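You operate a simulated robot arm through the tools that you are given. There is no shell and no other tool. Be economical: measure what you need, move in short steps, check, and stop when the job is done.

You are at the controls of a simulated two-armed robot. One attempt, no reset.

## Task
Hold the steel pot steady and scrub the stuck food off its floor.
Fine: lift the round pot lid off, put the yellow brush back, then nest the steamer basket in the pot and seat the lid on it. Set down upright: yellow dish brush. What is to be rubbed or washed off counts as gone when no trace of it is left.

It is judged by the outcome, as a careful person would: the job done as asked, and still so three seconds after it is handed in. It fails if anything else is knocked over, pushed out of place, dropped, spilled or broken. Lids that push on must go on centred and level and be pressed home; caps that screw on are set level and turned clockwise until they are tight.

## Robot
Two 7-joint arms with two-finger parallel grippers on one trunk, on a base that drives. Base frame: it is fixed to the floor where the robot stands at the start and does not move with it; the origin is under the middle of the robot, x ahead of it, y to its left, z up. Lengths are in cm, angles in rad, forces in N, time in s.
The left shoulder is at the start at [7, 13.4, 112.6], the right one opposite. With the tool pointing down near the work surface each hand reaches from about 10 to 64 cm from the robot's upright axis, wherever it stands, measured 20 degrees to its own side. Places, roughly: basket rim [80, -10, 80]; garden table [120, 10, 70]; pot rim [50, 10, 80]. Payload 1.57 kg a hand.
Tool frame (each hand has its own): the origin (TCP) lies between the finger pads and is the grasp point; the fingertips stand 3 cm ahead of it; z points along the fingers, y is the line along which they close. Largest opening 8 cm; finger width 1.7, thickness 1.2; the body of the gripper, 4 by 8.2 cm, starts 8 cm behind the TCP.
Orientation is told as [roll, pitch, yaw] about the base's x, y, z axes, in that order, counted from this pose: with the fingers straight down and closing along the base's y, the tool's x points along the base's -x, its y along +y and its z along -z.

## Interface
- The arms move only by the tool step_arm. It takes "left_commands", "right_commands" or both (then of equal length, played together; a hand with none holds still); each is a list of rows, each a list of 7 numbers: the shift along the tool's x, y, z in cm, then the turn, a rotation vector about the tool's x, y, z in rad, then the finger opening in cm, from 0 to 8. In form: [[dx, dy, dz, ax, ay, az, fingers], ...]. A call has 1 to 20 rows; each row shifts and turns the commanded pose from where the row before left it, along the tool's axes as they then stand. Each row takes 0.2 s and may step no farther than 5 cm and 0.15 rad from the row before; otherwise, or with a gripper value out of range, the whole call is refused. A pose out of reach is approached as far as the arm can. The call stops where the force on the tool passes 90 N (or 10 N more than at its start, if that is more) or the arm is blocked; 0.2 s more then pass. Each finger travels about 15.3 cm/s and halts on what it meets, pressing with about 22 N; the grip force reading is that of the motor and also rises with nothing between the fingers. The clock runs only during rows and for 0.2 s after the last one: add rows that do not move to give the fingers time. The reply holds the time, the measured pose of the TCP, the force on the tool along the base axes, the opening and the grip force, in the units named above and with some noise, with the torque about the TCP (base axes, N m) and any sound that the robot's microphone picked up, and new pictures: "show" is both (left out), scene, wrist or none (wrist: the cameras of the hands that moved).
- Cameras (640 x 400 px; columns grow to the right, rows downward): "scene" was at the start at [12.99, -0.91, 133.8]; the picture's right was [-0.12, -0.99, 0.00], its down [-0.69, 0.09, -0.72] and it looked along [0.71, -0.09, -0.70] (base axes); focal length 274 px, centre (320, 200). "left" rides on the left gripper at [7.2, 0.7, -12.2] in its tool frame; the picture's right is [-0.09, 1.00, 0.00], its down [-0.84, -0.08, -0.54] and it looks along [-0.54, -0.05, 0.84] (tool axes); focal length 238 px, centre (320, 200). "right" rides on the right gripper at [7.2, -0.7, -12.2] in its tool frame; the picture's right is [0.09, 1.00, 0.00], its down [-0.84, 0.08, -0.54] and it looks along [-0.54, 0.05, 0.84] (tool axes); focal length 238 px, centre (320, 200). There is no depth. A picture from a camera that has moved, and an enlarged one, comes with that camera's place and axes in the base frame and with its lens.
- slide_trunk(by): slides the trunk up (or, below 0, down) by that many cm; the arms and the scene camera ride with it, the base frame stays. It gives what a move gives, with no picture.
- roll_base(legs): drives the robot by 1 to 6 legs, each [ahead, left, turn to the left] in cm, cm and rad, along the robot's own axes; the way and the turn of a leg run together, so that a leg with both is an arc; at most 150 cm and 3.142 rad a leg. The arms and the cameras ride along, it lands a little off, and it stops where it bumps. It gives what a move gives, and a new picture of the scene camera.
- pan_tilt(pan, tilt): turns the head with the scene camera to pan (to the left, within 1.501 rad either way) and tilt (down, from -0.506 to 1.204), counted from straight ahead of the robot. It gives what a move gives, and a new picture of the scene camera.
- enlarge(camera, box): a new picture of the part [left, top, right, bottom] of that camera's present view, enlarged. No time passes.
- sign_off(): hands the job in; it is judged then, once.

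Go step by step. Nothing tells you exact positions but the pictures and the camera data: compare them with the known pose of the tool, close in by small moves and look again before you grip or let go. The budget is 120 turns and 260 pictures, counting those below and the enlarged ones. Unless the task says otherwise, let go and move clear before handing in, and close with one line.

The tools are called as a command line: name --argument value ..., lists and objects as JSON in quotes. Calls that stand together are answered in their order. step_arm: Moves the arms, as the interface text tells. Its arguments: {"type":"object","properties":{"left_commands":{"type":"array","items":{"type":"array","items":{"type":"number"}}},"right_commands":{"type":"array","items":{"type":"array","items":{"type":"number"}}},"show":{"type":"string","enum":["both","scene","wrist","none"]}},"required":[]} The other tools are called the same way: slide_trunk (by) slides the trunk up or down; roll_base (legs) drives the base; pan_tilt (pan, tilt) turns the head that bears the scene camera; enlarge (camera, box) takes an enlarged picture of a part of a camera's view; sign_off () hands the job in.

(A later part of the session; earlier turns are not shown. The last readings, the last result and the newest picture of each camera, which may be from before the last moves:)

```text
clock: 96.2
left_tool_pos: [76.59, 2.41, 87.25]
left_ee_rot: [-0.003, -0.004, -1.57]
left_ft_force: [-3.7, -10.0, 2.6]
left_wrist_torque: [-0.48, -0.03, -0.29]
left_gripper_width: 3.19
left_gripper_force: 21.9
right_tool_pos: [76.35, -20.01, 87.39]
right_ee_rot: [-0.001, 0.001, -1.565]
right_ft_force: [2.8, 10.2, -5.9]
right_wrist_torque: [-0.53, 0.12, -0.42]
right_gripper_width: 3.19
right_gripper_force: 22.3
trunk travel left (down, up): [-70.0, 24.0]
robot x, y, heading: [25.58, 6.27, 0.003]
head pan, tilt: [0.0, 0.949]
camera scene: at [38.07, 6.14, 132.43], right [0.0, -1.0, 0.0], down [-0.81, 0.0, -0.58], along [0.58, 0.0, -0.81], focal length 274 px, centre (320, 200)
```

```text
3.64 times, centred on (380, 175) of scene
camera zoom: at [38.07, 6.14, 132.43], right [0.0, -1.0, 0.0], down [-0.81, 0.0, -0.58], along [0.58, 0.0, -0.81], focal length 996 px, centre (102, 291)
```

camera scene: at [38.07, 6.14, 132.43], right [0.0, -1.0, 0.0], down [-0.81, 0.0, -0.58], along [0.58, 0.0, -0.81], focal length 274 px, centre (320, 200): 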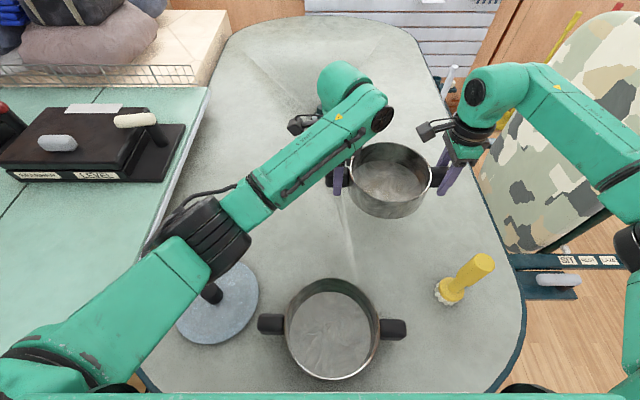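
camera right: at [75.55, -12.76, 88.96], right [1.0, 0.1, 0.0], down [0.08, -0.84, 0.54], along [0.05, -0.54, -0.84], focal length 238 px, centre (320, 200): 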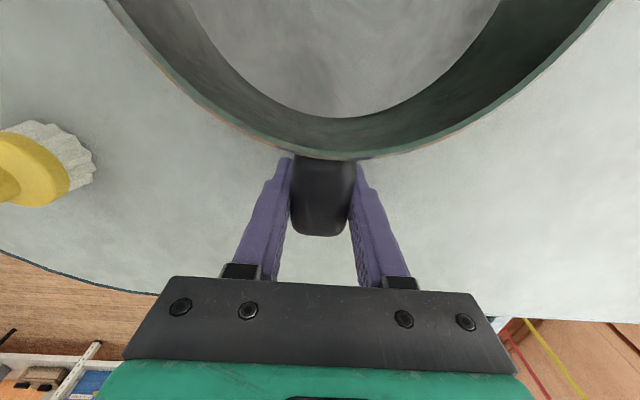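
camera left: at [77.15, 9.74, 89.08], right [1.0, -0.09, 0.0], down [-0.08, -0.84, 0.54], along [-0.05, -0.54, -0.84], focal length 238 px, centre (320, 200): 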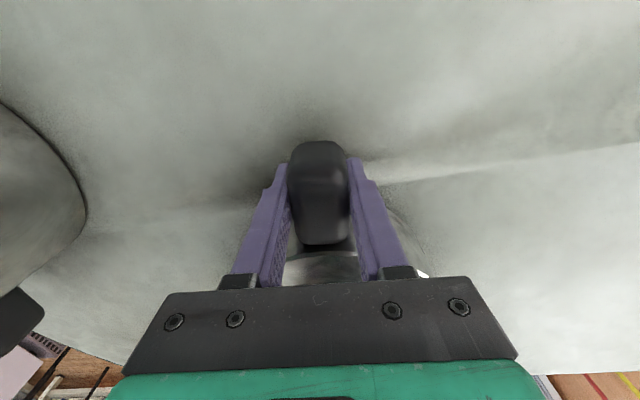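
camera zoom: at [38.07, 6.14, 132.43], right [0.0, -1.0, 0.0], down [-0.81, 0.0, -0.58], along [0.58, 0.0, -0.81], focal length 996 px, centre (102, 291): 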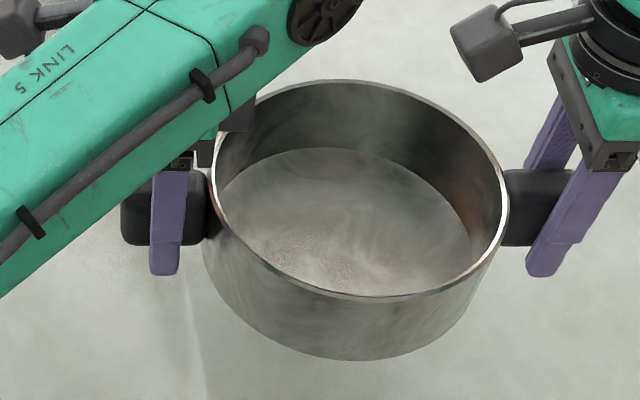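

The basket is up and level. I'll shift it 13 cm to +y and slightly higher, clear of the brush, before backing the base up.

step_arm --left_commands '[[2.6, 0, -0.6, 0, 0, 0, 1], [2.6, 0, -0.6, 0, 0, 0, 1], [2.6, 0, -0.6, 0, 0, 0, 1], [2.6, 0, 0, 0, 0, 0, 1], [2.5, 0, 0, 0, 0, 0, 1], [0, 0, 0, 0, 0, 0, 1]]' --right_commands '[[2.65, 0, -0.6, 0, 0, 0, 1], [2.65, 0, -0.6, 0, 0, 0, 1], [2.6, 0, -0.6, 0, 0, 0, 1], [2.6, 0, 0, 0, 0, 0, 1], [2.5, 0, 0, 0, 0, 0, 1], [0, 0, 0, 0, 0, 0, 1]]' --show "scene"

enlarge --camera "scene" --box '[245, 265, 415, 390]'

```text
clock: 97.6
left_tool_pos: [76.32, 15.6, 88.94]
left_ee_rot: [-0.001, -0.003, -1.572]
left_ft_force: [-1.6, -12.1, -3.1]
left_wrist_torque: [0.46, -0.07, -0.11]
left_gripper_width: 3.21
left_gripper_force: 22.2
right_tool_pos: [76.22, -7.14, 89.25]
right_ee_rot: [0.0, 0.002, -1.565]
right_ft_force: [1.8, 11.7, 0.6]
right_wrist_torque: [0.0, 0.08, -0.27]
right_gripper_width: 3.21
right_gripper_force: 21.8
trunk travel left (down, up): [-70.0, 24.0]
robot x, y, heading: [25.92, 5.79, 0.0]
head pan, tilt: [0.0, 0.949]
camera scene: at [38.01, 6.04, 132.43], right [0.0, -1.0, 0.0], down [-0.81, 0.0, -0.58], along [0.58, 0.0, -0.81], focal length 274 px, centre (320, 200)
```

scene: 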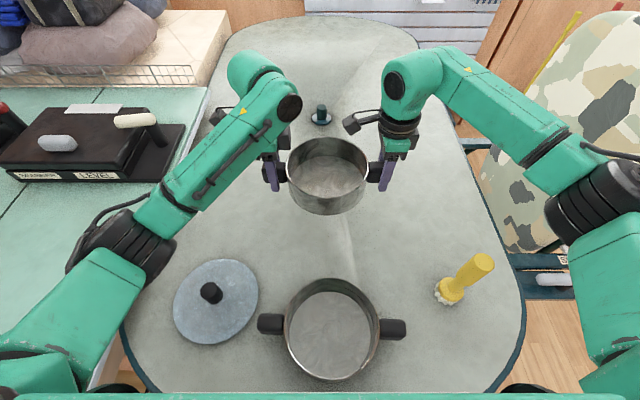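

```text
3.20 times, centred on (330, 328) of scene
camera zoom: at [38.01, 6.04, 132.43], right [0.0, -1.0, 0.0], down [-0.81, 0.0, -0.58], along [0.58, 0.0, -0.81], focal length 877 px, centre (288, -208)
```

zoom: 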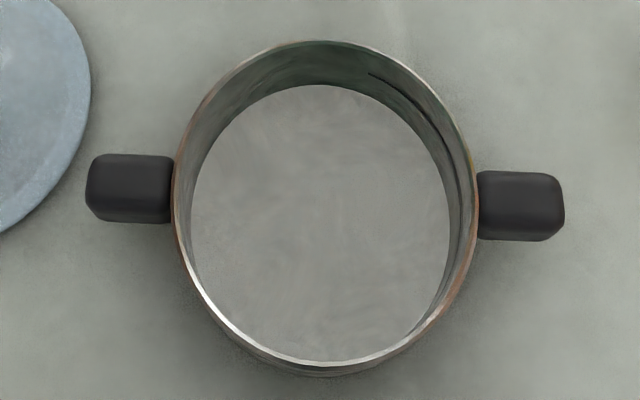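

I'll measure the held basket the same way for comparison.

enlarge --camera "scene" --box '[265, 125, 395, 220]'

```text
4.21 times, centred on (330, 172) of scene
camera zoom: at [38.01, 6.04, 132.43], right [0.0, -1.0, 0.0], down [-0.81, 0.0, -0.58], along [0.58, 0.0, -0.81], focal length 1154 px, centre (278, 316)
```

zoom: 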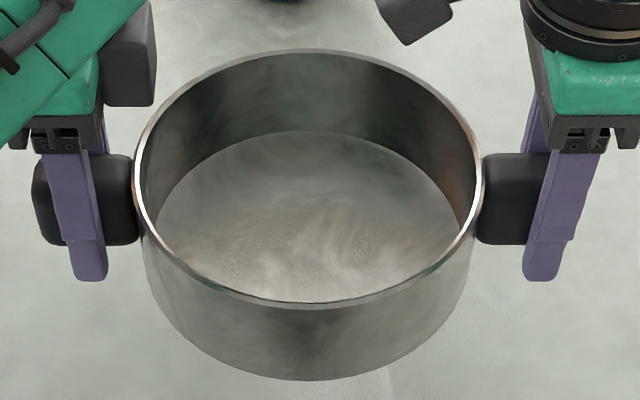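

The basket mates in size with the pot, and I take the pot centre as about (48.3, 4.0). I'll back the base up 18 cm with the basket held high.

roll_base --legs '[[-18, 0, 0]]'

```text
clock: 99.1
left_tool_pos: [58.44, 15.52, 88.88]
left_ee_rot: [-0.002, -0.001, -1.572]
left_ft_force: [-3.3, -11.1, -2.1]
left_wrist_torque: [-0.01, -0.09, -0.24]
left_gripper_width: 3.18
left_gripper_force: 21.8
right_tool_pos: [58.3, -7.21, 89.15]
right_ee_rot: [0.001, 0.002, -1.566]
right_ft_force: [3.4, 12.1, -0.9]
right_wrist_torque: [0.21, 0.1, -0.41]
right_gripper_width: 3.2
right_gripper_force: 22.0
trunk travel left (down, up): [-70.0, 24.0]
robot x, y, heading: [7.87, 5.73, 0.004]
head pan, tilt: [0.0, 0.949]
camera scene: at [20.02, 6.11, 132.42], right [0.0, -1.0, 0.0], down [-0.81, 0.0, -0.58], along [0.58, 0.0, -0.81], focal length 274 px, centre (320, 200)
```

scene: 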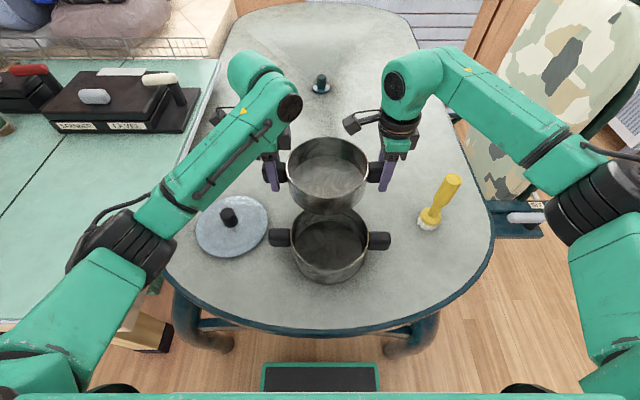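

Now I'll move the basket over the pot centre with the arms, matching the pot's slight yaw.

step_arm --left_commands '[[-0.05, -2.39, 0, 0, 0, 0.012, 1], [-0.05, -2.39, 0, 0, 0, 0.012, 1], [-0.05, -2.39, 0, 0, 0, 0.012, 1], [-0.05, -2.39, 0, 0, 0, 0.012, 1], [0, 0, 0, 0, 0, 0, 1]]' --right_commands '[[-0.03, -2.64, 0, 0, 0, 0.012, 1], [-0.03, -2.64, 0, 0, 0, 0.012, 1], [-0.03, -2.64, 0, 0, 0, 0.012, 1], [-0.03, -2.64, 0, 0, 0, 0.012, 1], [0, 0, 0, 0, 0, 0, 1]]' --show "scene"

enlarge --camera "scene" --box '[240, 160, 420, 300]'

```text
clock: 100.3
left_tool_pos: [48.79, 15.47, 88.93]
left_ee_rot: [-0.002, -0.006, -1.621]
left_ft_force: [-3.8, -7.2, 2.3]
left_wrist_torque: [-0.09, -0.09, -0.31]
left_gripper_width: 3.16
left_gripper_force: 22.2
right_tool_pos: [47.51, -7.22, 89.15]
right_ee_rot: [0.0, 0.002, -1.616]
right_ft_force: [2.6, 7.6, -4.9]
right_wrist_torque: [-0.54, 0.12, -0.29]
right_gripper_width: 3.17
right_gripper_force: 21.9
trunk travel left (down, up): [-70.0, 24.0]
robot x, y, heading: [8.06, 6.24, -0.0]
head pan, tilt: [0.0, 0.949]
camera scene: at [20.02, 6.1, 132.42], right [0.0, -1.0, 0.0], down [-0.81, 0.0, -0.58], along [0.58, 0.0, -0.81], focal length 274 px, centre (320, 200)
```

scene: 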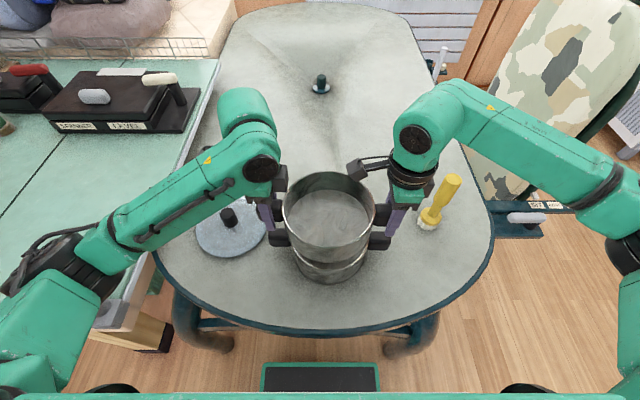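

```text
2.86 times, centred on (330, 230) of scene
camera zoom: at [20.02, 6.1, 132.42], right [0.0, -1.0, 0.0], down [-0.81, 0.0, -0.58], along [0.58, 0.0, -0.81], focal length 783 px, centre (291, 114)
```

zoom: 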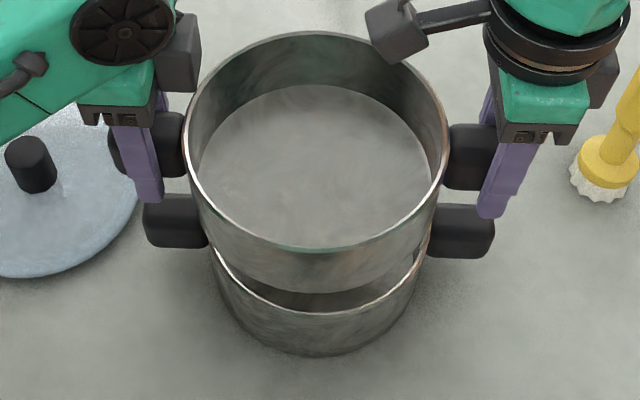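

The basket is roughly over the pot. Comparing rims, I'll shift it x +0.3 and y -0.45, then lower to just above the pot rim.

step_arm --left_commands '[[-0.45, 0.3, 0, 0, 0, 0, 1], [0, 0, 1.3, 0, 0, 0, 1], [0, 0, 1.3, 0, 0, 0, 1], [0, 0, 1.3, 0, 0, 0, 1], [0, 0, 0, 0, 0, 0, 1]]' --right_commands '[[-0.45, 0.3, 0, 0, 0, 0, 1], [0, 0, 1.4, 0, 0, 0, 1], [0, 0, 1.4, 0, 0, 0, 1], [0, 0, 1.3, 0, 0, 0, 1], [0, 0, 0, 0, 0, 0, 1]]'

enlarge --camera "scene" --box '[250, 180, 410, 300]'

```text
clock: 101.5
left_tool_pos: [48.98, 15.08, 85.26]
left_ee_rot: [0.005, -0.005, -1.618]
left_ft_force: [2.3, -2.2, 16.7]
left_wrist_torque: [0.13, 1.02, -0.13]
left_gripper_width: 3.19
left_gripper_force: 22.0
right_tool_pos: [47.72, -7.75, 85.22]
right_ee_rot: [0.002, 0.003, -1.616]
right_ft_force: [4.8, 0.8, 15.3]
right_wrist_torque: [0.31, 0.97, -0.2]
right_gripper_width: 3.23
right_gripper_force: 22.2
trunk travel left (down, up): [-70.0, 24.0]
robot x, y, heading: [7.85, 6.0, 0.005]
head pan, tilt: [0.0, 0.949]
camera scene: at [19.73, 6.08, 132.51], right [0.0, -1.0, 0.0], down [-0.81, 0.0, -0.58], along [0.58, 0.0, -0.81], focal length 274 px, centre (320, 200)
camera right: at [47.33, -0.55, 97.36], right [1.0, 0.05, 0.0], down [0.04, -0.84, 0.54], along [0.03, -0.54, -0.84], focal length 238 px, centre (320, 200)
camera left: at [49.95, 22.13, 97.41], right [0.99, -0.14, 0.0], down [-0.12, -0.83, 0.54], along [-0.07, -0.54, -0.84], focal length 238 px, centre (320, 200)
```

scene: 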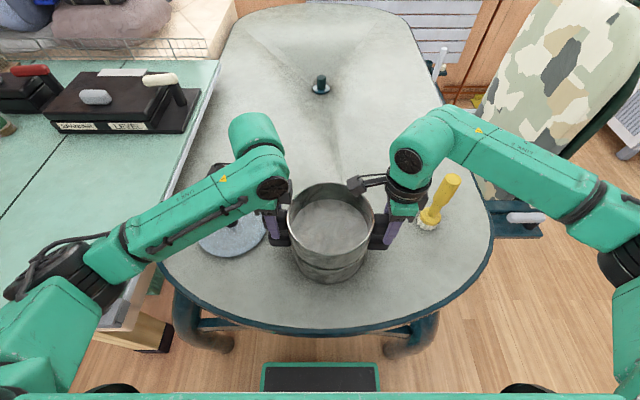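
right: 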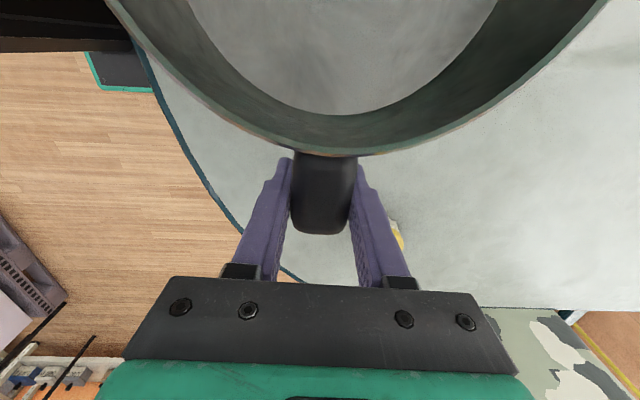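
left: 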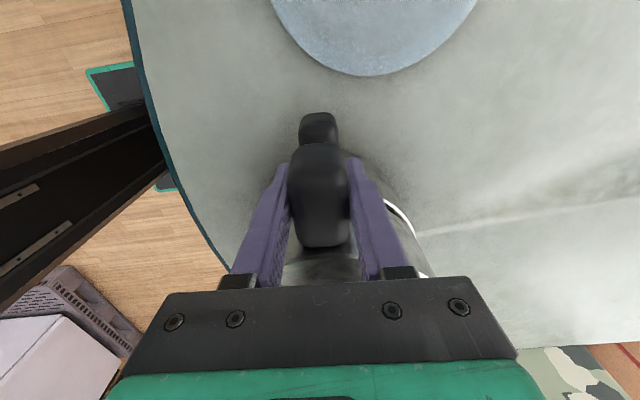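

```text
3.33 times, centred on (330, 240) of scene
camera zoom: at [19.73, 6.08, 132.51], right [0.0, -1.0, 0.0], down [-0.81, 0.0, -0.58], along [0.58, 0.0, -0.81], focal length 913 px, centre (287, 67)
```

zoom: 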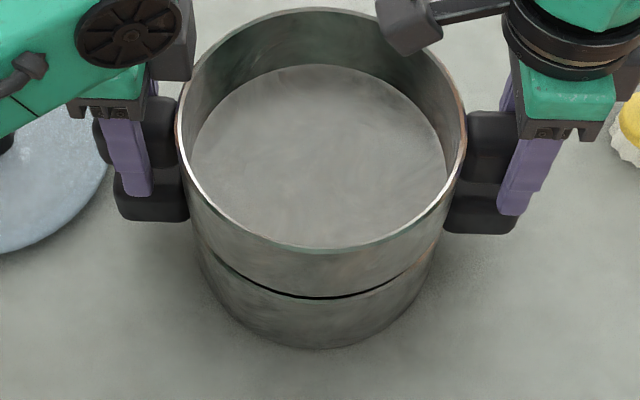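

The basket touched the pot rim on its near side; the torque shows contact about 6 cm toward the robot. I'll lift slightly, shift +x 0.4, and try again.

step_arm --left_commands '[[0, 0, -0.4, 0, 0, 0, 1], [0, 0.4, 0, 0, 0, 0, 1], [0, 0, 0.3, 0, 0, 0, 1], [0, 0, 0.3, 0, 0, 0, 1], [0, 0, 0, 0, 0, 0, 1]]' --right_commands '[[0, 0, -0.4, 0, 0, 0, 1], [0, 0.4, 0, 0, 0, 0, 1], [0, 0, 0.3, 0, 0, 0, 1], [0, 0, 0.3, 0, 0, 0, 1], [0, 0, 0, 0, 0, 0, 1]]' --show "none"

enlarge --camera "scene" --box '[280, 230, 380, 295]'

```text
clock: 102.7
left_tool_pos: [49.41, 15.02, 84.86]
left_ee_rot: [-0.001, -0.003, -1.619]
left_ft_force: [-0.6, 5.9, 0.1]
left_wrist_torque: [0.13, -0.11, -0.08]
left_gripper_width: 3.21
left_gripper_force: 22.5
right_tool_pos: [48.16, -7.76, 84.84]
right_ee_rot: [0.0, -0.001, -1.615]
right_ft_force: [0.6, -4.2, -3.3]
right_wrist_torque: [-0.64, 0.14, -0.2]
right_gripper_width: 3.21
right_gripper_force: 21.9
trunk travel left (down, up): [-70.0, 24.0]
robot x, y, heading: [7.76, 5.88, -0.002]
head pan, tilt: [0.0, 0.949]
```

```text
6.15 times, centred on (330, 262) of scene
camera zoom: at [19.9, 6.12, 132.43], right [0.0, -1.0, 0.0], down [-0.81, 0.0, -0.58], along [0.58, 0.0, -0.81], focal length 1686 px, centre (258, -185)
```

zoom: 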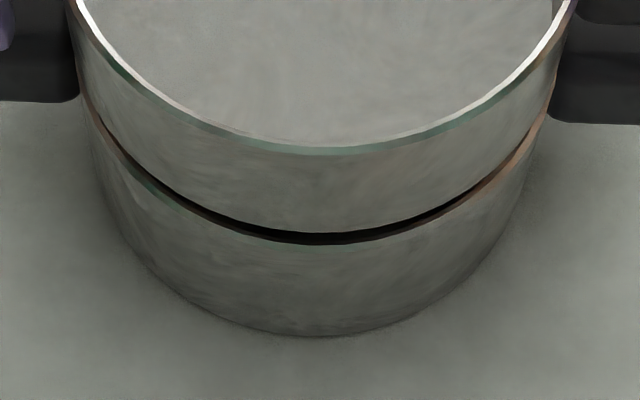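

It now passes below the earlier contact height, so it's entering the pot. I'll continue lowering slowly.

step_arm --left_commands '[[0, 0, 0.25, 0, 0, 0, 1], [0, 0, 0.25, 0, 0, 0, 1], [0, 0, 0, 0, 0, 0, 1]]' --right_commands '[[0, 0, 0.25, 0, 0, 0, 1], [0, 0, 0.25, 0, 0, 0, 1], [0, 0, 0, 0, 0, 0, 1]]' --show "none"

enlarge --camera "scene" --box '[250, 180, 410, 295]'

```text
clock: 103.5
left_tool_pos: [49.29, 14.98, 84.4]
left_ee_rot: [-0.001, -0.001, -1.62]
left_ft_force: [1.0, 9.2, -1.1]
left_wrist_torque: [-0.5, -0.07, 0.18]
left_gripper_width: 3.2
left_gripper_force: 21.6
right_tool_pos: [48.37, -7.7, 84.28]
right_ee_rot: [0.0, 0.0, -1.615]
right_ft_force: [-1.8, -9.6, -1.2]
right_wrist_torque: [0.34, 0.09, 0.09]
right_gripper_width: 3.18
right_gripper_force: 21.9
trunk travel left (down, up): [-70.0, 24.0]
robot x, y, heading: [7.48, 5.89, 0.004]
head pan, tilt: [0.0, 0.949]
```

```text
3.48 times, centred on (330, 238) of scene
camera zoom: at [19.88, 6.1, 132.44], right [0.0, -1.0, 0.0], down [-0.81, 0.0, -0.58], along [0.58, 0.0, -0.81], focal length 953 px, centre (285, 70)
```

zoom: 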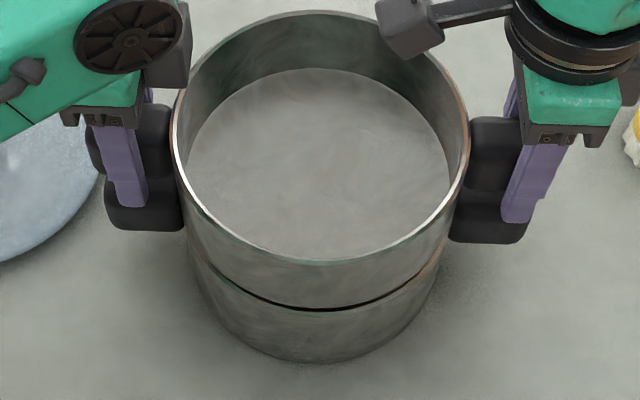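

step_arm --left_commands '[[0, 0, 0.3, 0, 0, 0, 1], [0, 0, 0.3, 0, 0, 0, 1], [0, 0, 0, 0, 0, 0, 1]]' --right_commands '[[0, 0, 0.25, 0, 0, 0, 1], [0, 0, 0.25, 0, 0, 0, 1], [0, 0, 0, 0, 0, 0, 1]]' --show "none"

step_arm --left_commands '[[0.05, 0, 0.3, 0, 0, 0, 1], [0, 0, 0.3, 0, 0, 0, 1], [0, 0, 0, 0, 0, 0, 1]]' --right_commands '[[-0.05, 0, 0.3, 0, 0, 0, 1], [0, 0, 0.3, 0, 0, 0, 1], [0, 0, 0, 0, 0, 0, 1]]' --show "scene"

enlarge --camera "scene" --box '[250, 180, 410, 295]'

```text
clock: 104.3
left_tool_pos: [49.11, 14.81, 83.91]
left_ee_rot: [0.002, -0.005, -1.62]
left_ft_force: [3.5, 7.5, 11.2]
left_wrist_torque: [-0.11, 0.41, 0.26]
left_gripper_width: 3.21
left_gripper_force: 21.7
right_tool_pos: [48.29, -7.66, 84.05]
right_ee_rot: [0.002, 0.004, -1.615]
right_ft_force: [-0.1, -10.2, 11.5]
right_wrist_torque: [-0.15, 0.56, 0.02]
right_gripper_width: 3.17
right_gripper_force: 22.3
trunk travel left (down, up): [-70.0, 24.0]
robot x, y, heading: [7.82, 5.99, 0.003]
head pan, tilt: [0.0, 0.949]
```

```text
clock: 105.1
left_tool_pos: [49.0, 14.95, 83.27]
left_ee_rot: [0.001, -0.005, -1.621]
left_ft_force: [1.0, -8.4, 13.9]
left_wrist_torque: [0.19, 0.28, 0.31]
left_gripper_width: 3.2
left_gripper_force: 21.8
right_tool_pos: [48.15, -7.44, 83.45]
right_ee_rot: [0.004, 0.005, -1.615]
right_ft_force: [3.0, 5.4, 14.6]
right_wrist_torque: [0.13, 0.66, -0.19]
right_gripper_width: 3.18
right_gripper_force: 22.2
trunk travel left (down, up): [-70.0, 24.0]
robot x, y, heading: [7.34, 5.87, 0.005]
head pan, tilt: [0.0, 0.949]
camera scene: at [19.59, 6.09, 132.47], right [0.0, -1.0, 0.0], down [-0.81, 0.0, -0.58], along [0.58, 0.0, -0.81], focal length 274 px, centre (320, 200)
```

scene: 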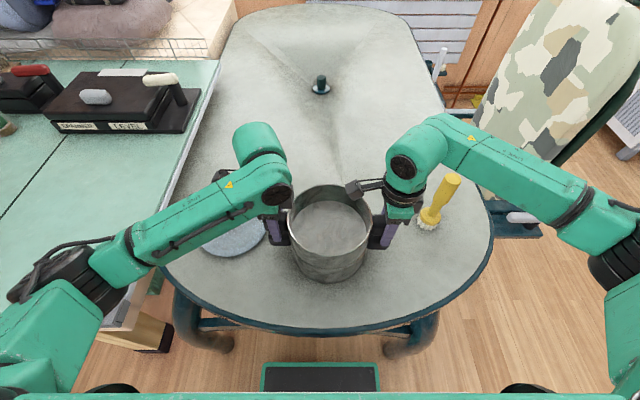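

```text
3.48 times, centred on (330, 238) of scene
camera zoom: at [19.59, 6.09, 132.47], right [0.0, -1.0, 0.0], down [-0.81, 0.0, -0.58], along [0.58, 0.0, -0.81], focal length 953 px, centre (285, 70)
```

zoom: 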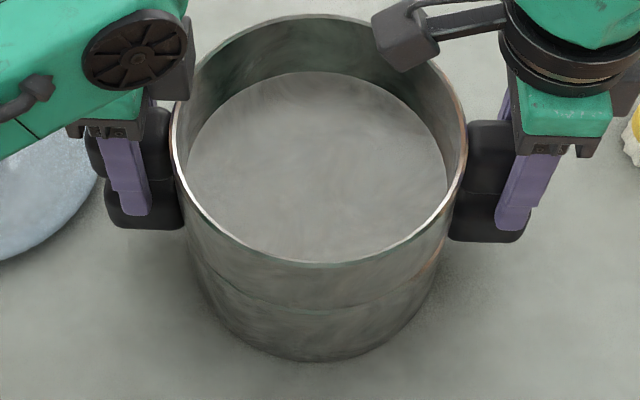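

The seam on the near side has closed, so the basket looks flush on the pot. I'll press slightly to confirm it's down all round.

step_arm --left_commands '[[0, 0, 0.25, 0, 0, 0, 1], [0, 0, 0, 0, 0, 0, 1]]' --right_commands '[[0, 0, 0.35, 0, 0, 0, 1], [0, 0, 0, 0, 0, 0, 1]]' --show "wrist"

enlarge --camera "scene" --box '[280, 230, 380, 295]'

```text
clock: 105.7
left_tool_pos: [49.14, 15.03, 83.16]
left_ee_rot: [0.004, -0.004, -1.621]
left_ft_force: [5.0, -6.1, 20.2]
left_wrist_torque: [-0.35, 0.47, 0.02]
left_gripper_width: 3.16
left_gripper_force: 22.0
right_tool_pos: [48.1, -7.59, 83.22]
right_ee_rot: [0.005, 0.004, -1.613]
right_ft_force: [2.1, 4.6, 26.0]
right_wrist_torque: [-0.46, 0.05, 0.04]
right_gripper_width: 3.19
right_gripper_force: 21.9
trunk travel left (down, up): [-70.0, 24.0]
robot x, y, heading: [7.62, 6.01, 0.002]
head pan, tilt: [0.0, 0.949]
camera right: at [47.64, -0.45, 95.36], right [1.0, 0.05, 0.01], down [0.04, -0.84, 0.54], along [0.03, -0.54, -0.84], focal length 238 px, centre (320, 200)
camera left: at [50.11, 22.15, 95.39], right [0.99, -0.14, 0.01], down [-0.12, -0.83, 0.54], along [-0.07, -0.54, -0.84], focal length 238 px, centre (320, 200)
```

right: 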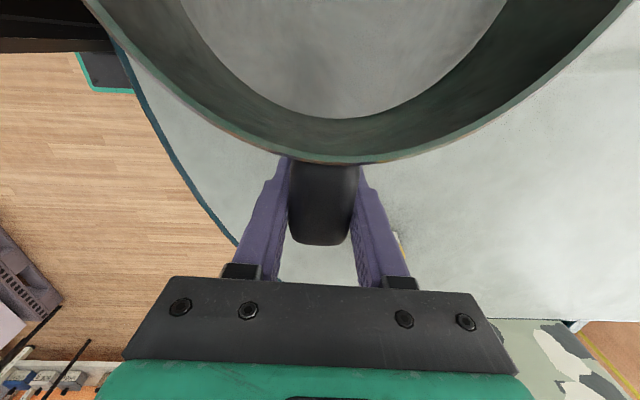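
left: 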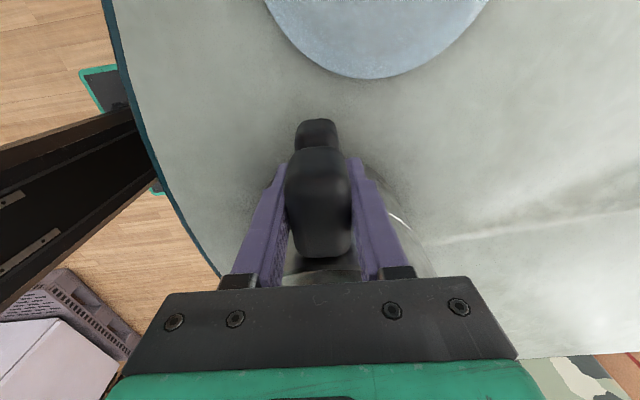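

```text
6.15 times, centred on (330, 262) of scene
camera zoom: at [19.45, 6.1, 132.51], right [0.0, -1.0, 0.0], down [-0.81, 0.0, -0.58], along [0.58, 0.0, -0.81], focal length 1686 px, centre (258, -185)
```

zoom: 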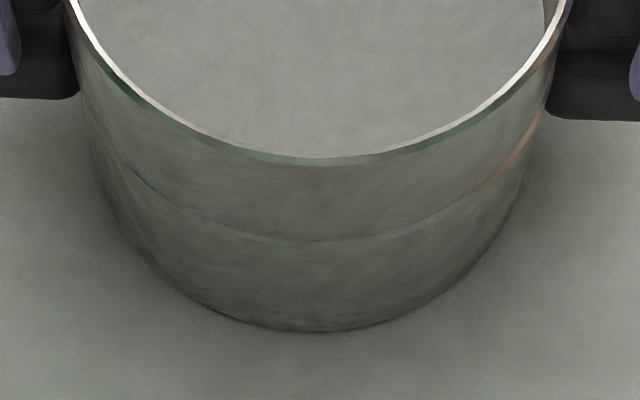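

It's firm, balanced, and the seam is closed. I'll release both hands gently and rise.

step_arm --left_commands '[[0, 0, 0, 0, 0, 0, 1], [0, 0, 0, 0, 0, 0, 3.6], [0, 0, 0, 0, 0, 0, 5], [0, 0, 0, 0, 0, 0, 7], [0, 0, -3, 0, 0, 0, 7], [0, 0, -4, 0, 0, 0, 8], [0, 0, -4, 0, 0, 0, 8], [0, 0, 0, 0, 0, 0, 8]]' --right_commands '[[0, 0, 0, 0, 0, 0, 1], [0, 0, 0, 0, 0, 0, 3.6], [0, 0, 0, 0, 0, 0, 5], [0, 0, 0, 0, 0, 0, 7], [0, 0, -3, 0, 0, 0, 7], [0, 0, -4, 0, 0, 0, 8], [0, 0, -4, 0, 0, 0, 8], [0, 0, 0, 0, 0, 0, 8]]'

enlarge --camera "scene" --box '[250, 170, 410, 300]'

```text
clock: 107.5
left_tool_pos: [49.41, 15.1, 93.97]
left_ee_rot: [-0.002, -0.002, -1.619]
left_ft_force: [-0.8, 0.3, 0.1]
left_wrist_torque: [-0.02, 0.01, -0.03]
left_gripper_width: 7.97
left_gripper_force: 0.1
right_tool_pos: [48.14, -7.81, 94.12]
right_ee_rot: [0.0, 0.003, -1.616]
right_ft_force: [0.0, 0.3, -0.1]
right_wrist_torque: [-0.01, 0.01, -0.01]
right_gripper_width: 7.99
right_gripper_force: 0.2
trunk travel left (down, up): [-70.0, 24.0]
robot x, y, heading: [7.69, 5.68, -0.003]
head pan, tilt: [0.0, 0.949]
camera scene: at [19.93, 6.09, 132.43], right [0.0, -1.0, 0.0], down [-0.81, 0.0, -0.58], along [0.58, 0.0, -0.81], focal length 274 px, centre (320, 200)
camera right: at [47.89, -0.53, 106.29], right [1.0, 0.05, 0.0], down [0.04, -0.84, 0.54], along [0.03, -0.54, -0.84], focal length 238 px, centre (320, 200)
camera left: at [50.49, 22.2, 106.19], right [0.99, -0.14, 0.0], down [-0.12, -0.83, 0.54], along [-0.08, -0.54, -0.84], focal length 238 px, centre (320, 200)
```

scene: 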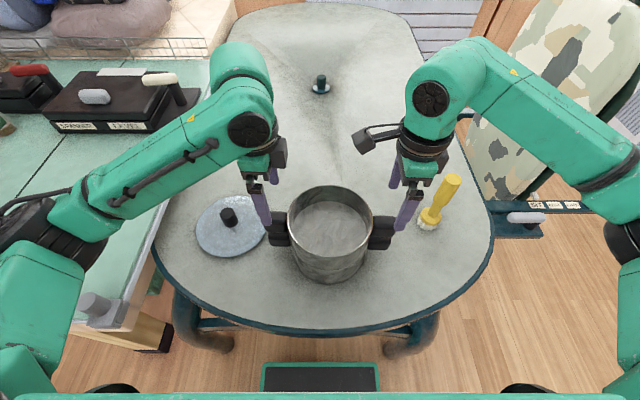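
right: 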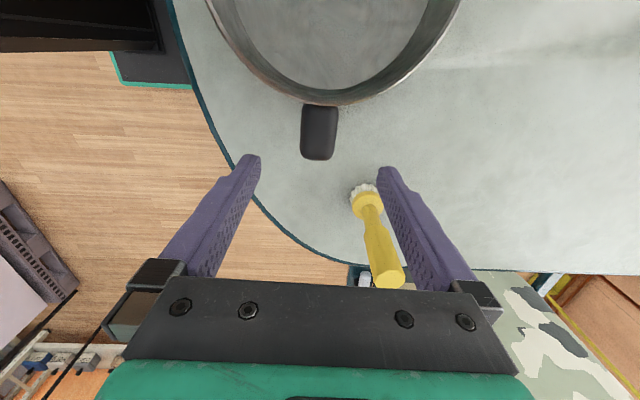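
left: 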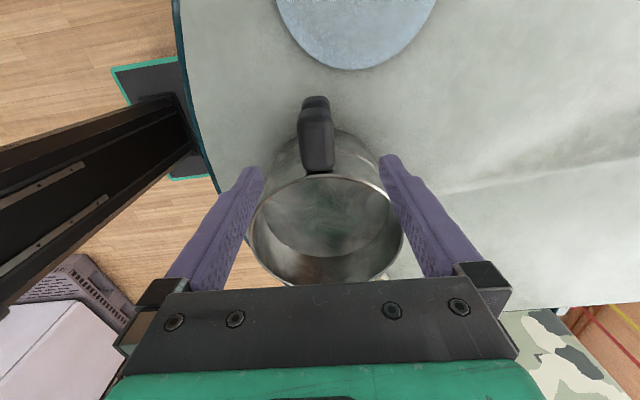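

```text
3.08 times, centred on (330, 235) of scene
camera zoom: at [19.93, 6.09, 132.43], right [0.0, -1.0, 0.0], down [-0.81, 0.0, -0.58], along [0.58, 0.0, -0.81], focal length 843 px, centre (289, 92)
```

zoom: 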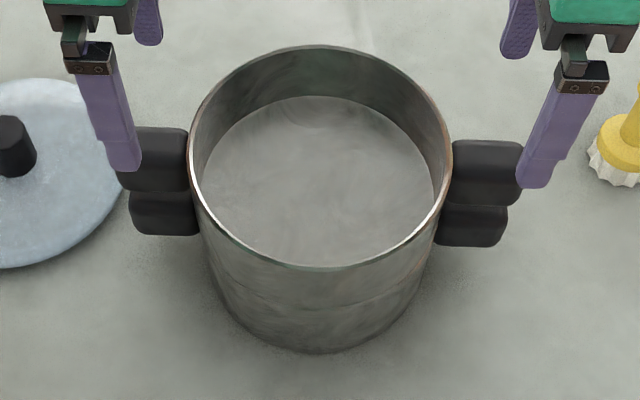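

The basket is nested and level with handles stacked. I'll move the right hand clear and take the left hand above the lid knob.

step_arm --left_commands '[[3.3, 1.3, 0, 0, 0, 0, 8], [3.3, 1.3, 0, 0, 0, 0, 8], [3.3, 1.3, 0, 0, 0, 0, 8], [3.3, 1.3, 0, 0, 0, 0, 8], [0, 0, 0, 0, 0, 0, 8]]' --right_commands '[[0, 0, -4, 0, 0, 0, 8], [0, 0, -4, 0, 0, 0, 8], [-3, 0, -3, 0, 0, 0, 8], [-3, 0, 0, 0, 0, 0, 8], [0, 0, 0, 0, 0, 0, 8]]'

enlarge --camera "left" --box '[220, 20, 420, 190]'

```text
clock: 108.7
left_tool_pos: [55.14, 27.91, 93.95]
left_ee_rot: [0.0, -0.004, -1.619]
left_ft_force: [-0.1, 0.0, -0.7]
left_wrist_torque: [0.0, 0.01, 0.01]
left_gripper_width: 7.99
left_gripper_force: 0.0
right_tool_pos: [48.06, -13.57, 104.89]
right_ee_rot: [0.001, 0.001, -1.613]
right_ft_force: [-0.5, -0.8, -0.2]
right_wrist_torque: [0.04, -0.01, 0.0]
right_gripper_width: 8.0
right_gripper_force: 0.0
trunk travel left (down, up): [-70.0, 24.0]
robot x, y, heading: [7.7, 5.94, 0.002]
head pan, tilt: [0.0, 0.949]
camera scene: at [19.9, 6.16, 132.44], right [0.0, -1.0, 0.0], down [-0.81, 0.0, -0.58], along [0.58, 0.0, -0.81], focal length 274 px, centre (320, 200)
camera right: at [47.6, -6.42, 117.08], right [1.0, 0.05, 0.0], down [0.04, -0.84, 0.54], along [0.03, -0.54, -0.84], focal length 238 px, centre (320, 200)
camera left: at [56.18, 35.12, 106.13], right [0.99, -0.14, 0.0], down [-0.12, -0.83, 0.54], along [-0.08, -0.54, -0.84], focal length 238 px, centre (320, 200)
```

scene: 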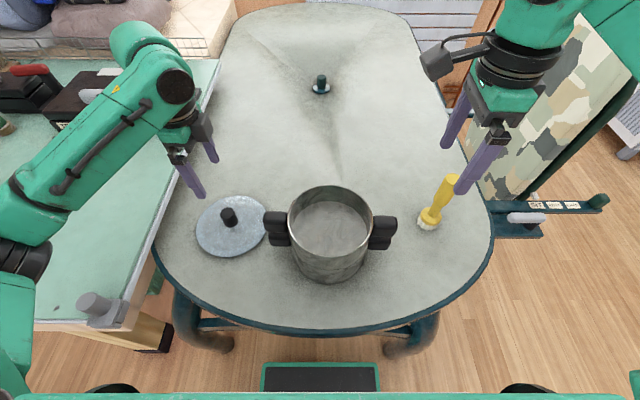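
right: 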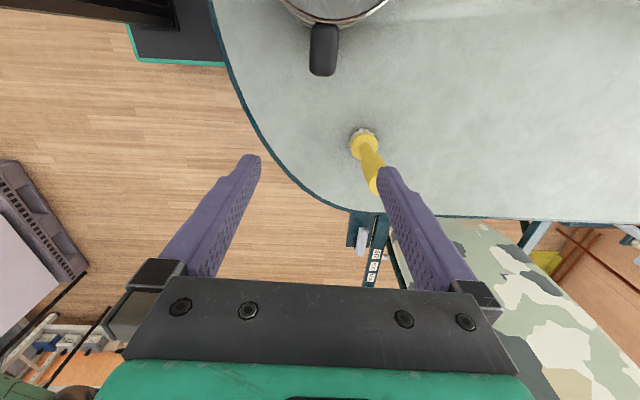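
left: 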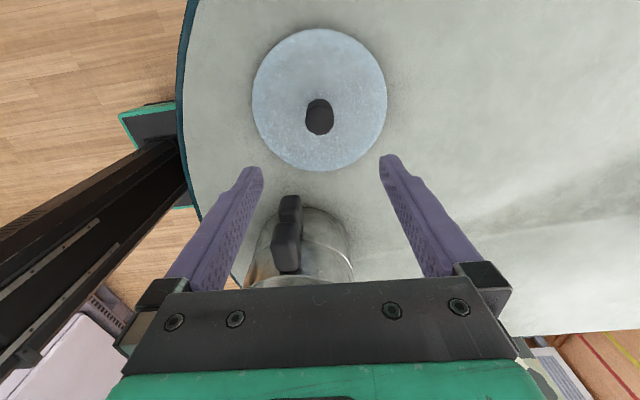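

```text
2.35 times, centred on (320, 105) of left
camera zoom: at [56.18, 35.12, 106.13], right [0.99, -0.14, 0.0], down [-0.12, -0.83, 0.54], along [-0.08, -0.54, -0.84], focal length 561 px, centre (320, 424)
```

zoom: 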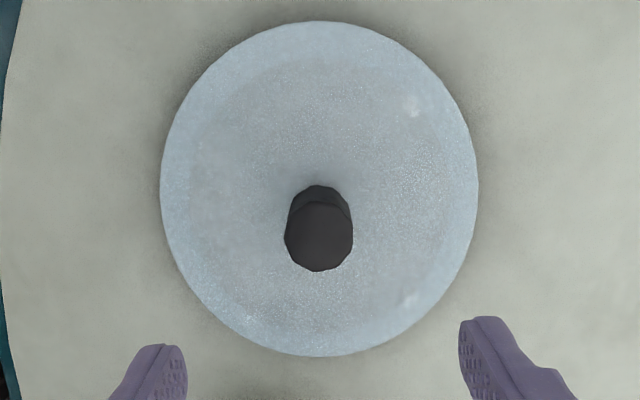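

The knob is at about (55.0, 27.8), nearly centred. I'll descend to z≈77.9 and grip.

step_arm --left_commands '[[-0.1, -0.15, 4.5, 0, 0, 0, 8], [0, 0, 4.5, 0, 0, 0, 8], [0, 0, 4, 0, 0, 0, 8], [0, 0, 2, 0, 0, 0, 8], [0, 0, 1, 0, 0, 0, 8], [0, 0, 0, 0, 0, 0, 8], [0, 0, 0, 0, 0, 0, 5], [0, 0, 0, 0, 0, 0, 3.5], [0, 0, 0, 0, 0, 0, 1.5], [0, 0, 0, 0, 0, 0, 1.5], [0, 0, 0, 0, 0, 0, 1.5]]' --show "wrist"

```text
clock: 111.1
left_tool_pos: [55.14, 27.8, 77.97]
left_ee_rot: [-0.001, -0.003, -1.619]
left_ft_force: [0.8, -0.8, 0.1]
left_wrist_torque: [0.02, -0.1, -0.01]
left_gripper_width: 3.3
left_gripper_force: 22.5
right_tool_pos: [48.0, -13.62, 104.89]
right_ee_rot: [-0.001, 0.003, -1.615]
right_ft_force: [0.2, 0.6, 0.5]
right_wrist_torque: [0.02, -0.02, 0.0]
right_gripper_width: 8.04
right_gripper_force: 0.1
trunk travel left (down, up): [-70.0, 24.0]
robot x, y, heading: [7.86, 6.05, 0.002]
head pan, tilt: [0.0, 0.949]
camera left: at [56.17, 34.95, 90.17], right [0.99, -0.14, 0.0], down [-0.12, -0.83, 0.54], along [-0.08, -0.54, -0.84], focal length 238 px, centre (320, 200)
```

left: 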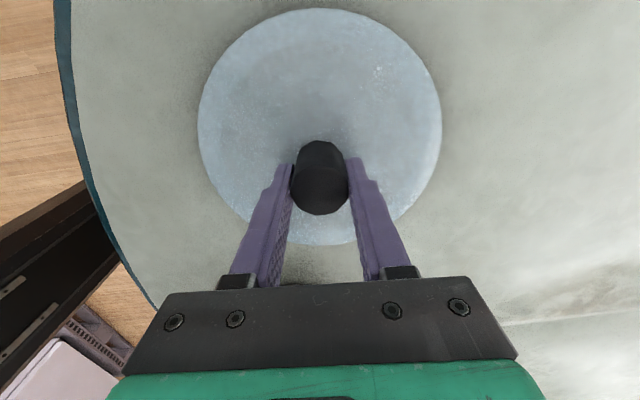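

The knob is gripped. I'll lift the lid and carry it over the basket.

step_arm --left_commands '[[0, 0, -2, 0, 0, 0, 1.5], [0, 0, -4.5, 0, 0, 0, 1.5], [0, 0, -4.5, 0, 0, 0, 1.5], [0, 0, -4.5, 0, 0, 0, 1.5], [0, 0, -3, 0, 0, 0, 1.5], [-4.05, -0.88, 0, 0, 0, 0, 1.5], [-4.05, -0.88, 0, 0, 0, 0, 1.5], [-4.05, -0.88, 0, 0, 0, 0, 1.5], [-4.05, -0.88, 0, 0, 0, 0, 1.5], [-4.05, -0.88, 0, 0, 0, 0, 1.5], [-4.05, -0.88, 0, 0, 0, 0, 1.5], [0, 0, 0, 0, 0, 0, 1.5]]'

enlarge --camera "scene" --box '[250, 140, 410, 300]'

```text
clock: 113.7
left_tool_pos: [48.74, 3.84, 96.47]
left_ee_rot: [0.001, -0.003, -1.619]
left_ft_force: [-0.1, 0.1, -1.5]
left_wrist_torque: [0.0, -0.01, -0.02]
left_gripper_width: 3.29
left_gripper_force: 22.3
right_tool_pos: [48.05, -13.58, 104.89]
right_ee_rot: [0.0, 0.001, -1.615]
right_ft_force: [-0.7, -0.7, 0.2]
right_wrist_torque: [-0.04, -0.01, -0.01]
right_gripper_width: 7.97
right_gripper_force: 0.0
trunk travel left (down, up): [-70.0, 24.0]
robot x, y, heading: [7.89, 5.69, 0.0]
head pan, tilt: [0.0, 0.949]
camera scene: at [19.9, 6.22, 132.44], right [0.0, -1.0, 0.0], down [-0.81, 0.0, -0.58], along [0.58, 0.0, -0.81], focal length 274 px, centre (320, 200)
camera left: at [49.74, 11.01, 108.73], right [0.99, -0.14, 0.0], down [-0.12, -0.83, 0.54], along [-0.08, -0.54, -0.84], focal length 238 px, centre (320, 200)
```

scene: 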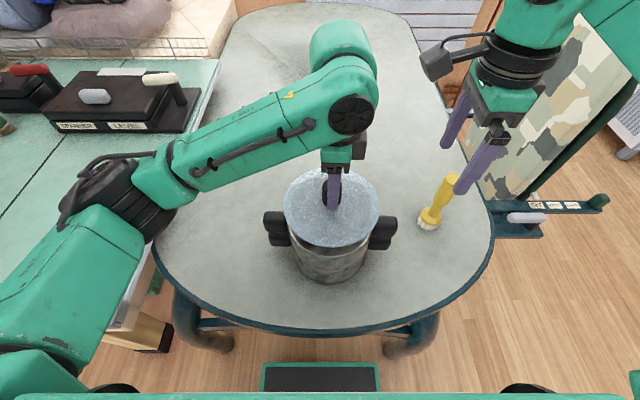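
left: 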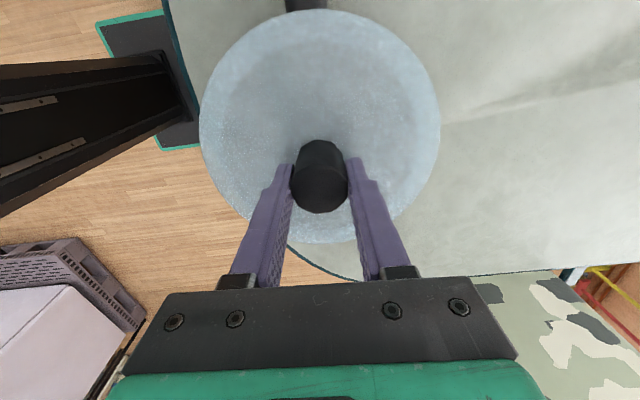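

```text
2.50 times, centred on (330, 220) of scene
camera zoom: at [19.9, 6.22, 132.44], right [0.0, -1.0, 0.0], down [-0.81, 0.0, -0.58], along [0.58, 0.0, -0.81], focal length 685 px, centre (295, 150)
```

zoom: 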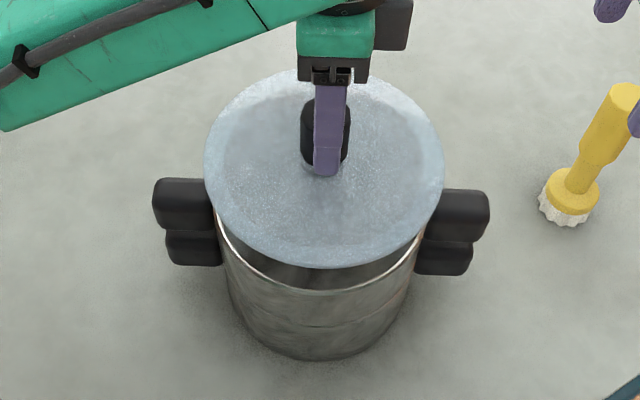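

The y alignment looks good and x is uncertain by about half a cm. I'll lower the lid to about 1 cm above the rim and compare again.

step_arm --left_commands '[[0, 0.1, 2.5, 0, 0, 0, 1.5], [0, 0, 2.2, 0, 0, 0, 1.5], [0, 0, 0, 0, 0, 0, 1.5]]'

enlarge --camera "scene" --box '[270, 160, 390, 290]'

```text
clock: 114.5
left_tool_pos: [48.67, 3.69, 91.82]
left_ee_rot: [-0.001, -0.001, -1.62]
left_ft_force: [-0.2, -0.1, 0.6]
left_wrist_torque: [0.09, -0.14, 0.05]
left_gripper_width: 3.31
left_gripper_force: 21.9
right_tool_pos: [47.99, -13.57, 104.94]
right_ee_rot: [0.0, 0.002, -1.615]
right_ft_force: [-0.1, -0.6, -0.6]
right_wrist_torque: [0.03, -0.03, 0.03]
right_gripper_width: 7.98
right_gripper_force: 0.1
trunk travel left (down, up): [-70.0, 24.0]
robot x, y, heading: [8.01, 6.08, 0.003]
head pan, tilt: [0.0, 0.949]
camera scene: at [19.84, 6.1, 132.45], right [0.0, -1.0, 0.0], down [-0.81, 0.0, -0.58], along [0.58, 0.0, -0.81], focal length 274 px, centre (320, 200)
camera left: at [49.74, 10.91, 104.02], right [0.99, -0.14, 0.0], down [-0.12, -0.83, 0.54], along [-0.08, -0.54, -0.84], focal length 238 px, centre (320, 200)
```

scene: 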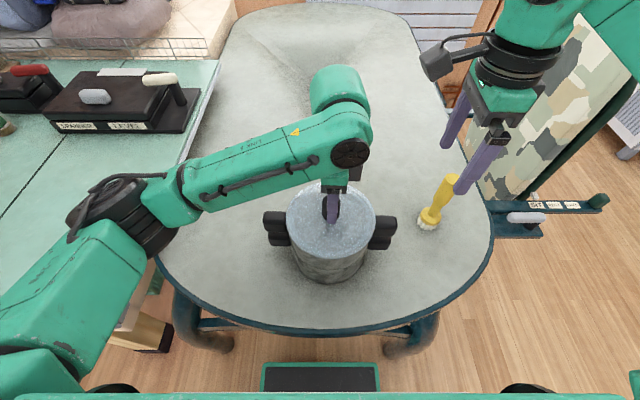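
left: 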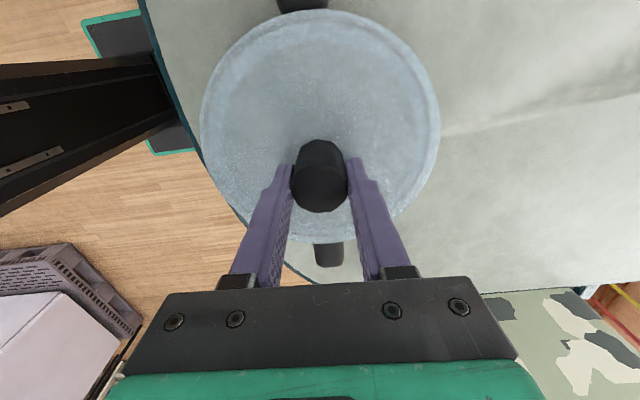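

```text
3.08 times, centred on (330, 225) of scene
camera zoom: at [19.84, 6.1, 132.45], right [0.0, -1.0, 0.0], down [-0.81, 0.0, -0.58], along [0.58, 0.0, -0.81], focal length 843 px, centre (289, 123)
```

zoom: 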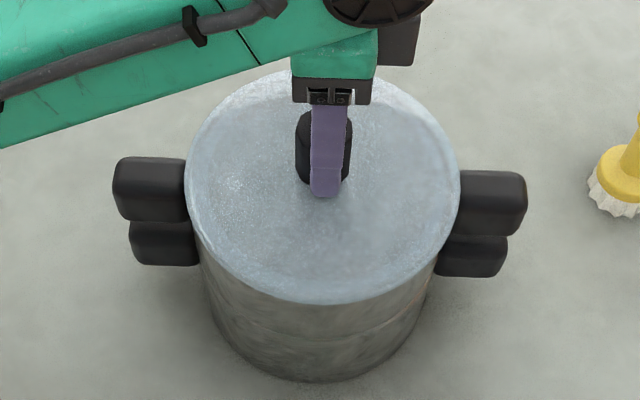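

I'll nudge +0.25 in x and lower to contact, using the torque as a guide.

step_arm --left_commands '[[0, 0.25, 0.5, 0, 0, 0, 1.5], [0, 0, 0.4, 0, 0, 0, 1.5], [0, 0, 0, 0, 0, 0, 1.5]]' --show "none"

step_arm --left_commands '[[0, 0, 0.3, 0, 0, 0, 1.5], [0, 0, 0, 0, 0, 0, 1.5]]' --show "none"

step_arm --left_commands '[[0, 0, 0.3, 0, 0, 0, 1.5], [0, 0, 0, 0, 0, 0, 1.5]]' --show "none"

```text
clock: 115.3
left_tool_pos: [48.88, 3.74, 91.06]
left_ee_rot: [0.0, -0.001, -1.621]
left_ft_force: [-2.4, -0.4, 12.2]
left_wrist_torque: [0.13, 0.09, 0.04]
left_gripper_width: 3.33
left_gripper_force: 22.2
right_tool_pos: [47.82, -13.53, 105.02]
right_ee_rot: [0.001, 0.001, -1.616]
right_ft_force: [-0.2, -0.8, -0.2]
right_wrist_torque: [-0.02, -0.01, 0.0]
right_gripper_width: 8.0
right_gripper_force: 0.1
trunk travel left (down, up): [-70.0, 24.0]
robot x, y, heading: [7.75, 5.99, 0.003]
head pan, tilt: [0.0, 0.949]
```

```text
clock: 115.9
left_tool_pos: [48.8, 3.71, 90.78]
left_ee_rot: [0.002, -0.003, -1.622]
left_ft_force: [-2.0, -1.3, 16.4]
left_wrist_torque: [-0.08, 0.14, 0.17]
left_gripper_width: 3.33
left_gripper_force: 22.2
right_tool_pos: [47.69, -13.68, 105.12]
right_ee_rot: [0.002, 0.001, -1.616]
right_ft_force: [-0.5, -0.4, -0.2]
right_wrist_torque: [0.0, 0.0, -0.03]
right_gripper_width: 7.99
right_gripper_force: 0.0
trunk travel left (down, up): [-70.0, 24.0]
robot x, y, heading: [8.04, 6.05, 0.002]
head pan, tilt: [0.0, 0.949]
```

```text
clock: 116.5
left_tool_pos: [48.8, 3.75, 90.65]
left_ee_rot: [0.006, -0.003, -1.619]
left_ft_force: [1.9, -1.5, 33.0]
left_wrist_torque: [0.37, 1.09, -0.04]
left_gripper_width: 3.36
left_gripper_force: 22.4
right_tool_pos: [47.68, -13.55, 105.14]
right_ee_rot: [0.004, 0.002, -1.617]
right_ft_force: [0.3, -0.2, -0.1]
right_wrist_torque: [0.01, -0.01, -0.02]
right_gripper_width: 7.97
right_gripper_force: 0.1
trunk travel left (down, up): [-70.0, 24.0]
robot x, y, heading: [7.48, 5.87, 0.005]
head pan, tilt: [0.0, 0.949]
```

enlarge --camera "scene" --box '[270, 170, 390, 290]'

enlarge --camera "left" --box '[180, 0, 460, 270]'

```text
3.33 times, centred on (330, 230) of scene
camera zoom: at [19.5, 6.09, 132.51], right [0.0, -1.0, 0.0], down [-0.81, 0.0, -0.58], along [0.58, 0.0, -0.81], focal length 913 px, centre (287, 100)
```

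zoom: 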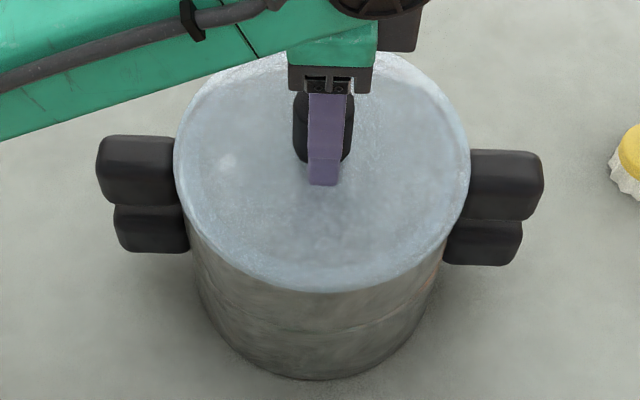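

```text
1.48 times, centred on (320, 135) of left
camera zoom: at [49.75, 10.98, 102.78], right [0.99, -0.14, 0.01], down [-0.12, -0.83, 0.54], along [-0.07, -0.54, -0.84], focal length 353 px, centre (320, 296)
```

zoom: 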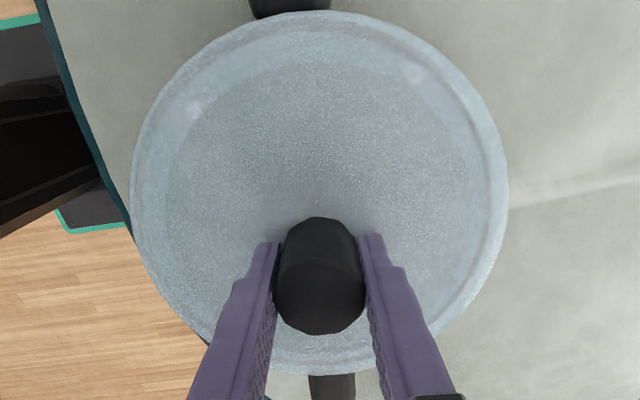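

Contact looks balanced and the lid edge matches the rim all round. I'll press further in small steps to seat it home.

step_arm --left_commands '[[0, 0.1, 0.3, 0, 0, 0, 1.5], [0, 0, 0, 0, 0, 0, 1.5]]' --show "none"

step_arm --left_commands '[[0, 0, 0.4, 0, 0, 0, 1.5], [0, 0, 0, 0, 0, 0, 1.5]]' --show "none"

```text
clock: 117.1
left_tool_pos: [48.8, 3.97, 90.57]
left_ee_rot: [0.011, -0.006, -1.619]
left_ft_force: [3.1, 0.5, 56.9]
left_wrist_torque: [0.75, 1.91, -0.32]
left_gripper_width: 3.35
left_gripper_force: 21.8
right_tool_pos: [47.44, -13.54, 105.11]
right_ee_rot: [0.007, 0.002, -1.615]
right_ft_force: [-0.5, -0.1, -0.2]
right_wrist_torque: [-0.03, 0.01, -0.01]
right_gripper_width: 8.0
right_gripper_force: 0.1
trunk travel left (down, up): [-70.0, 24.0]
robot x, y, heading: [7.91, 6.31, 0.008]
head pan, tilt: [0.0, 0.949]
```

```text
clock: 117.7
left_tool_pos: [48.82, 3.86, 90.54]
left_ee_rot: [0.022, -0.011, -1.618]
left_ft_force: [3.4, 2.0, 81.3]
left_wrist_torque: [0.88, 2.55, -0.69]
left_gripper_width: 3.36
left_gripper_force: 22.2
right_tool_pos: [47.17, -13.58, 105.21]
right_ee_rot: [0.009, 0.003, -1.616]
right_ft_force: [-1.2, 0.4, 0.0]
right_wrist_torque: [0.04, 0.01, 0.03]
right_gripper_width: 7.98
right_gripper_force: 0.0
trunk travel left (down, up): [-70.0, 24.0]
robot x, y, heading: [7.88, 6.16, -0.002]
head pan, tilt: [0.0, 0.949]
```

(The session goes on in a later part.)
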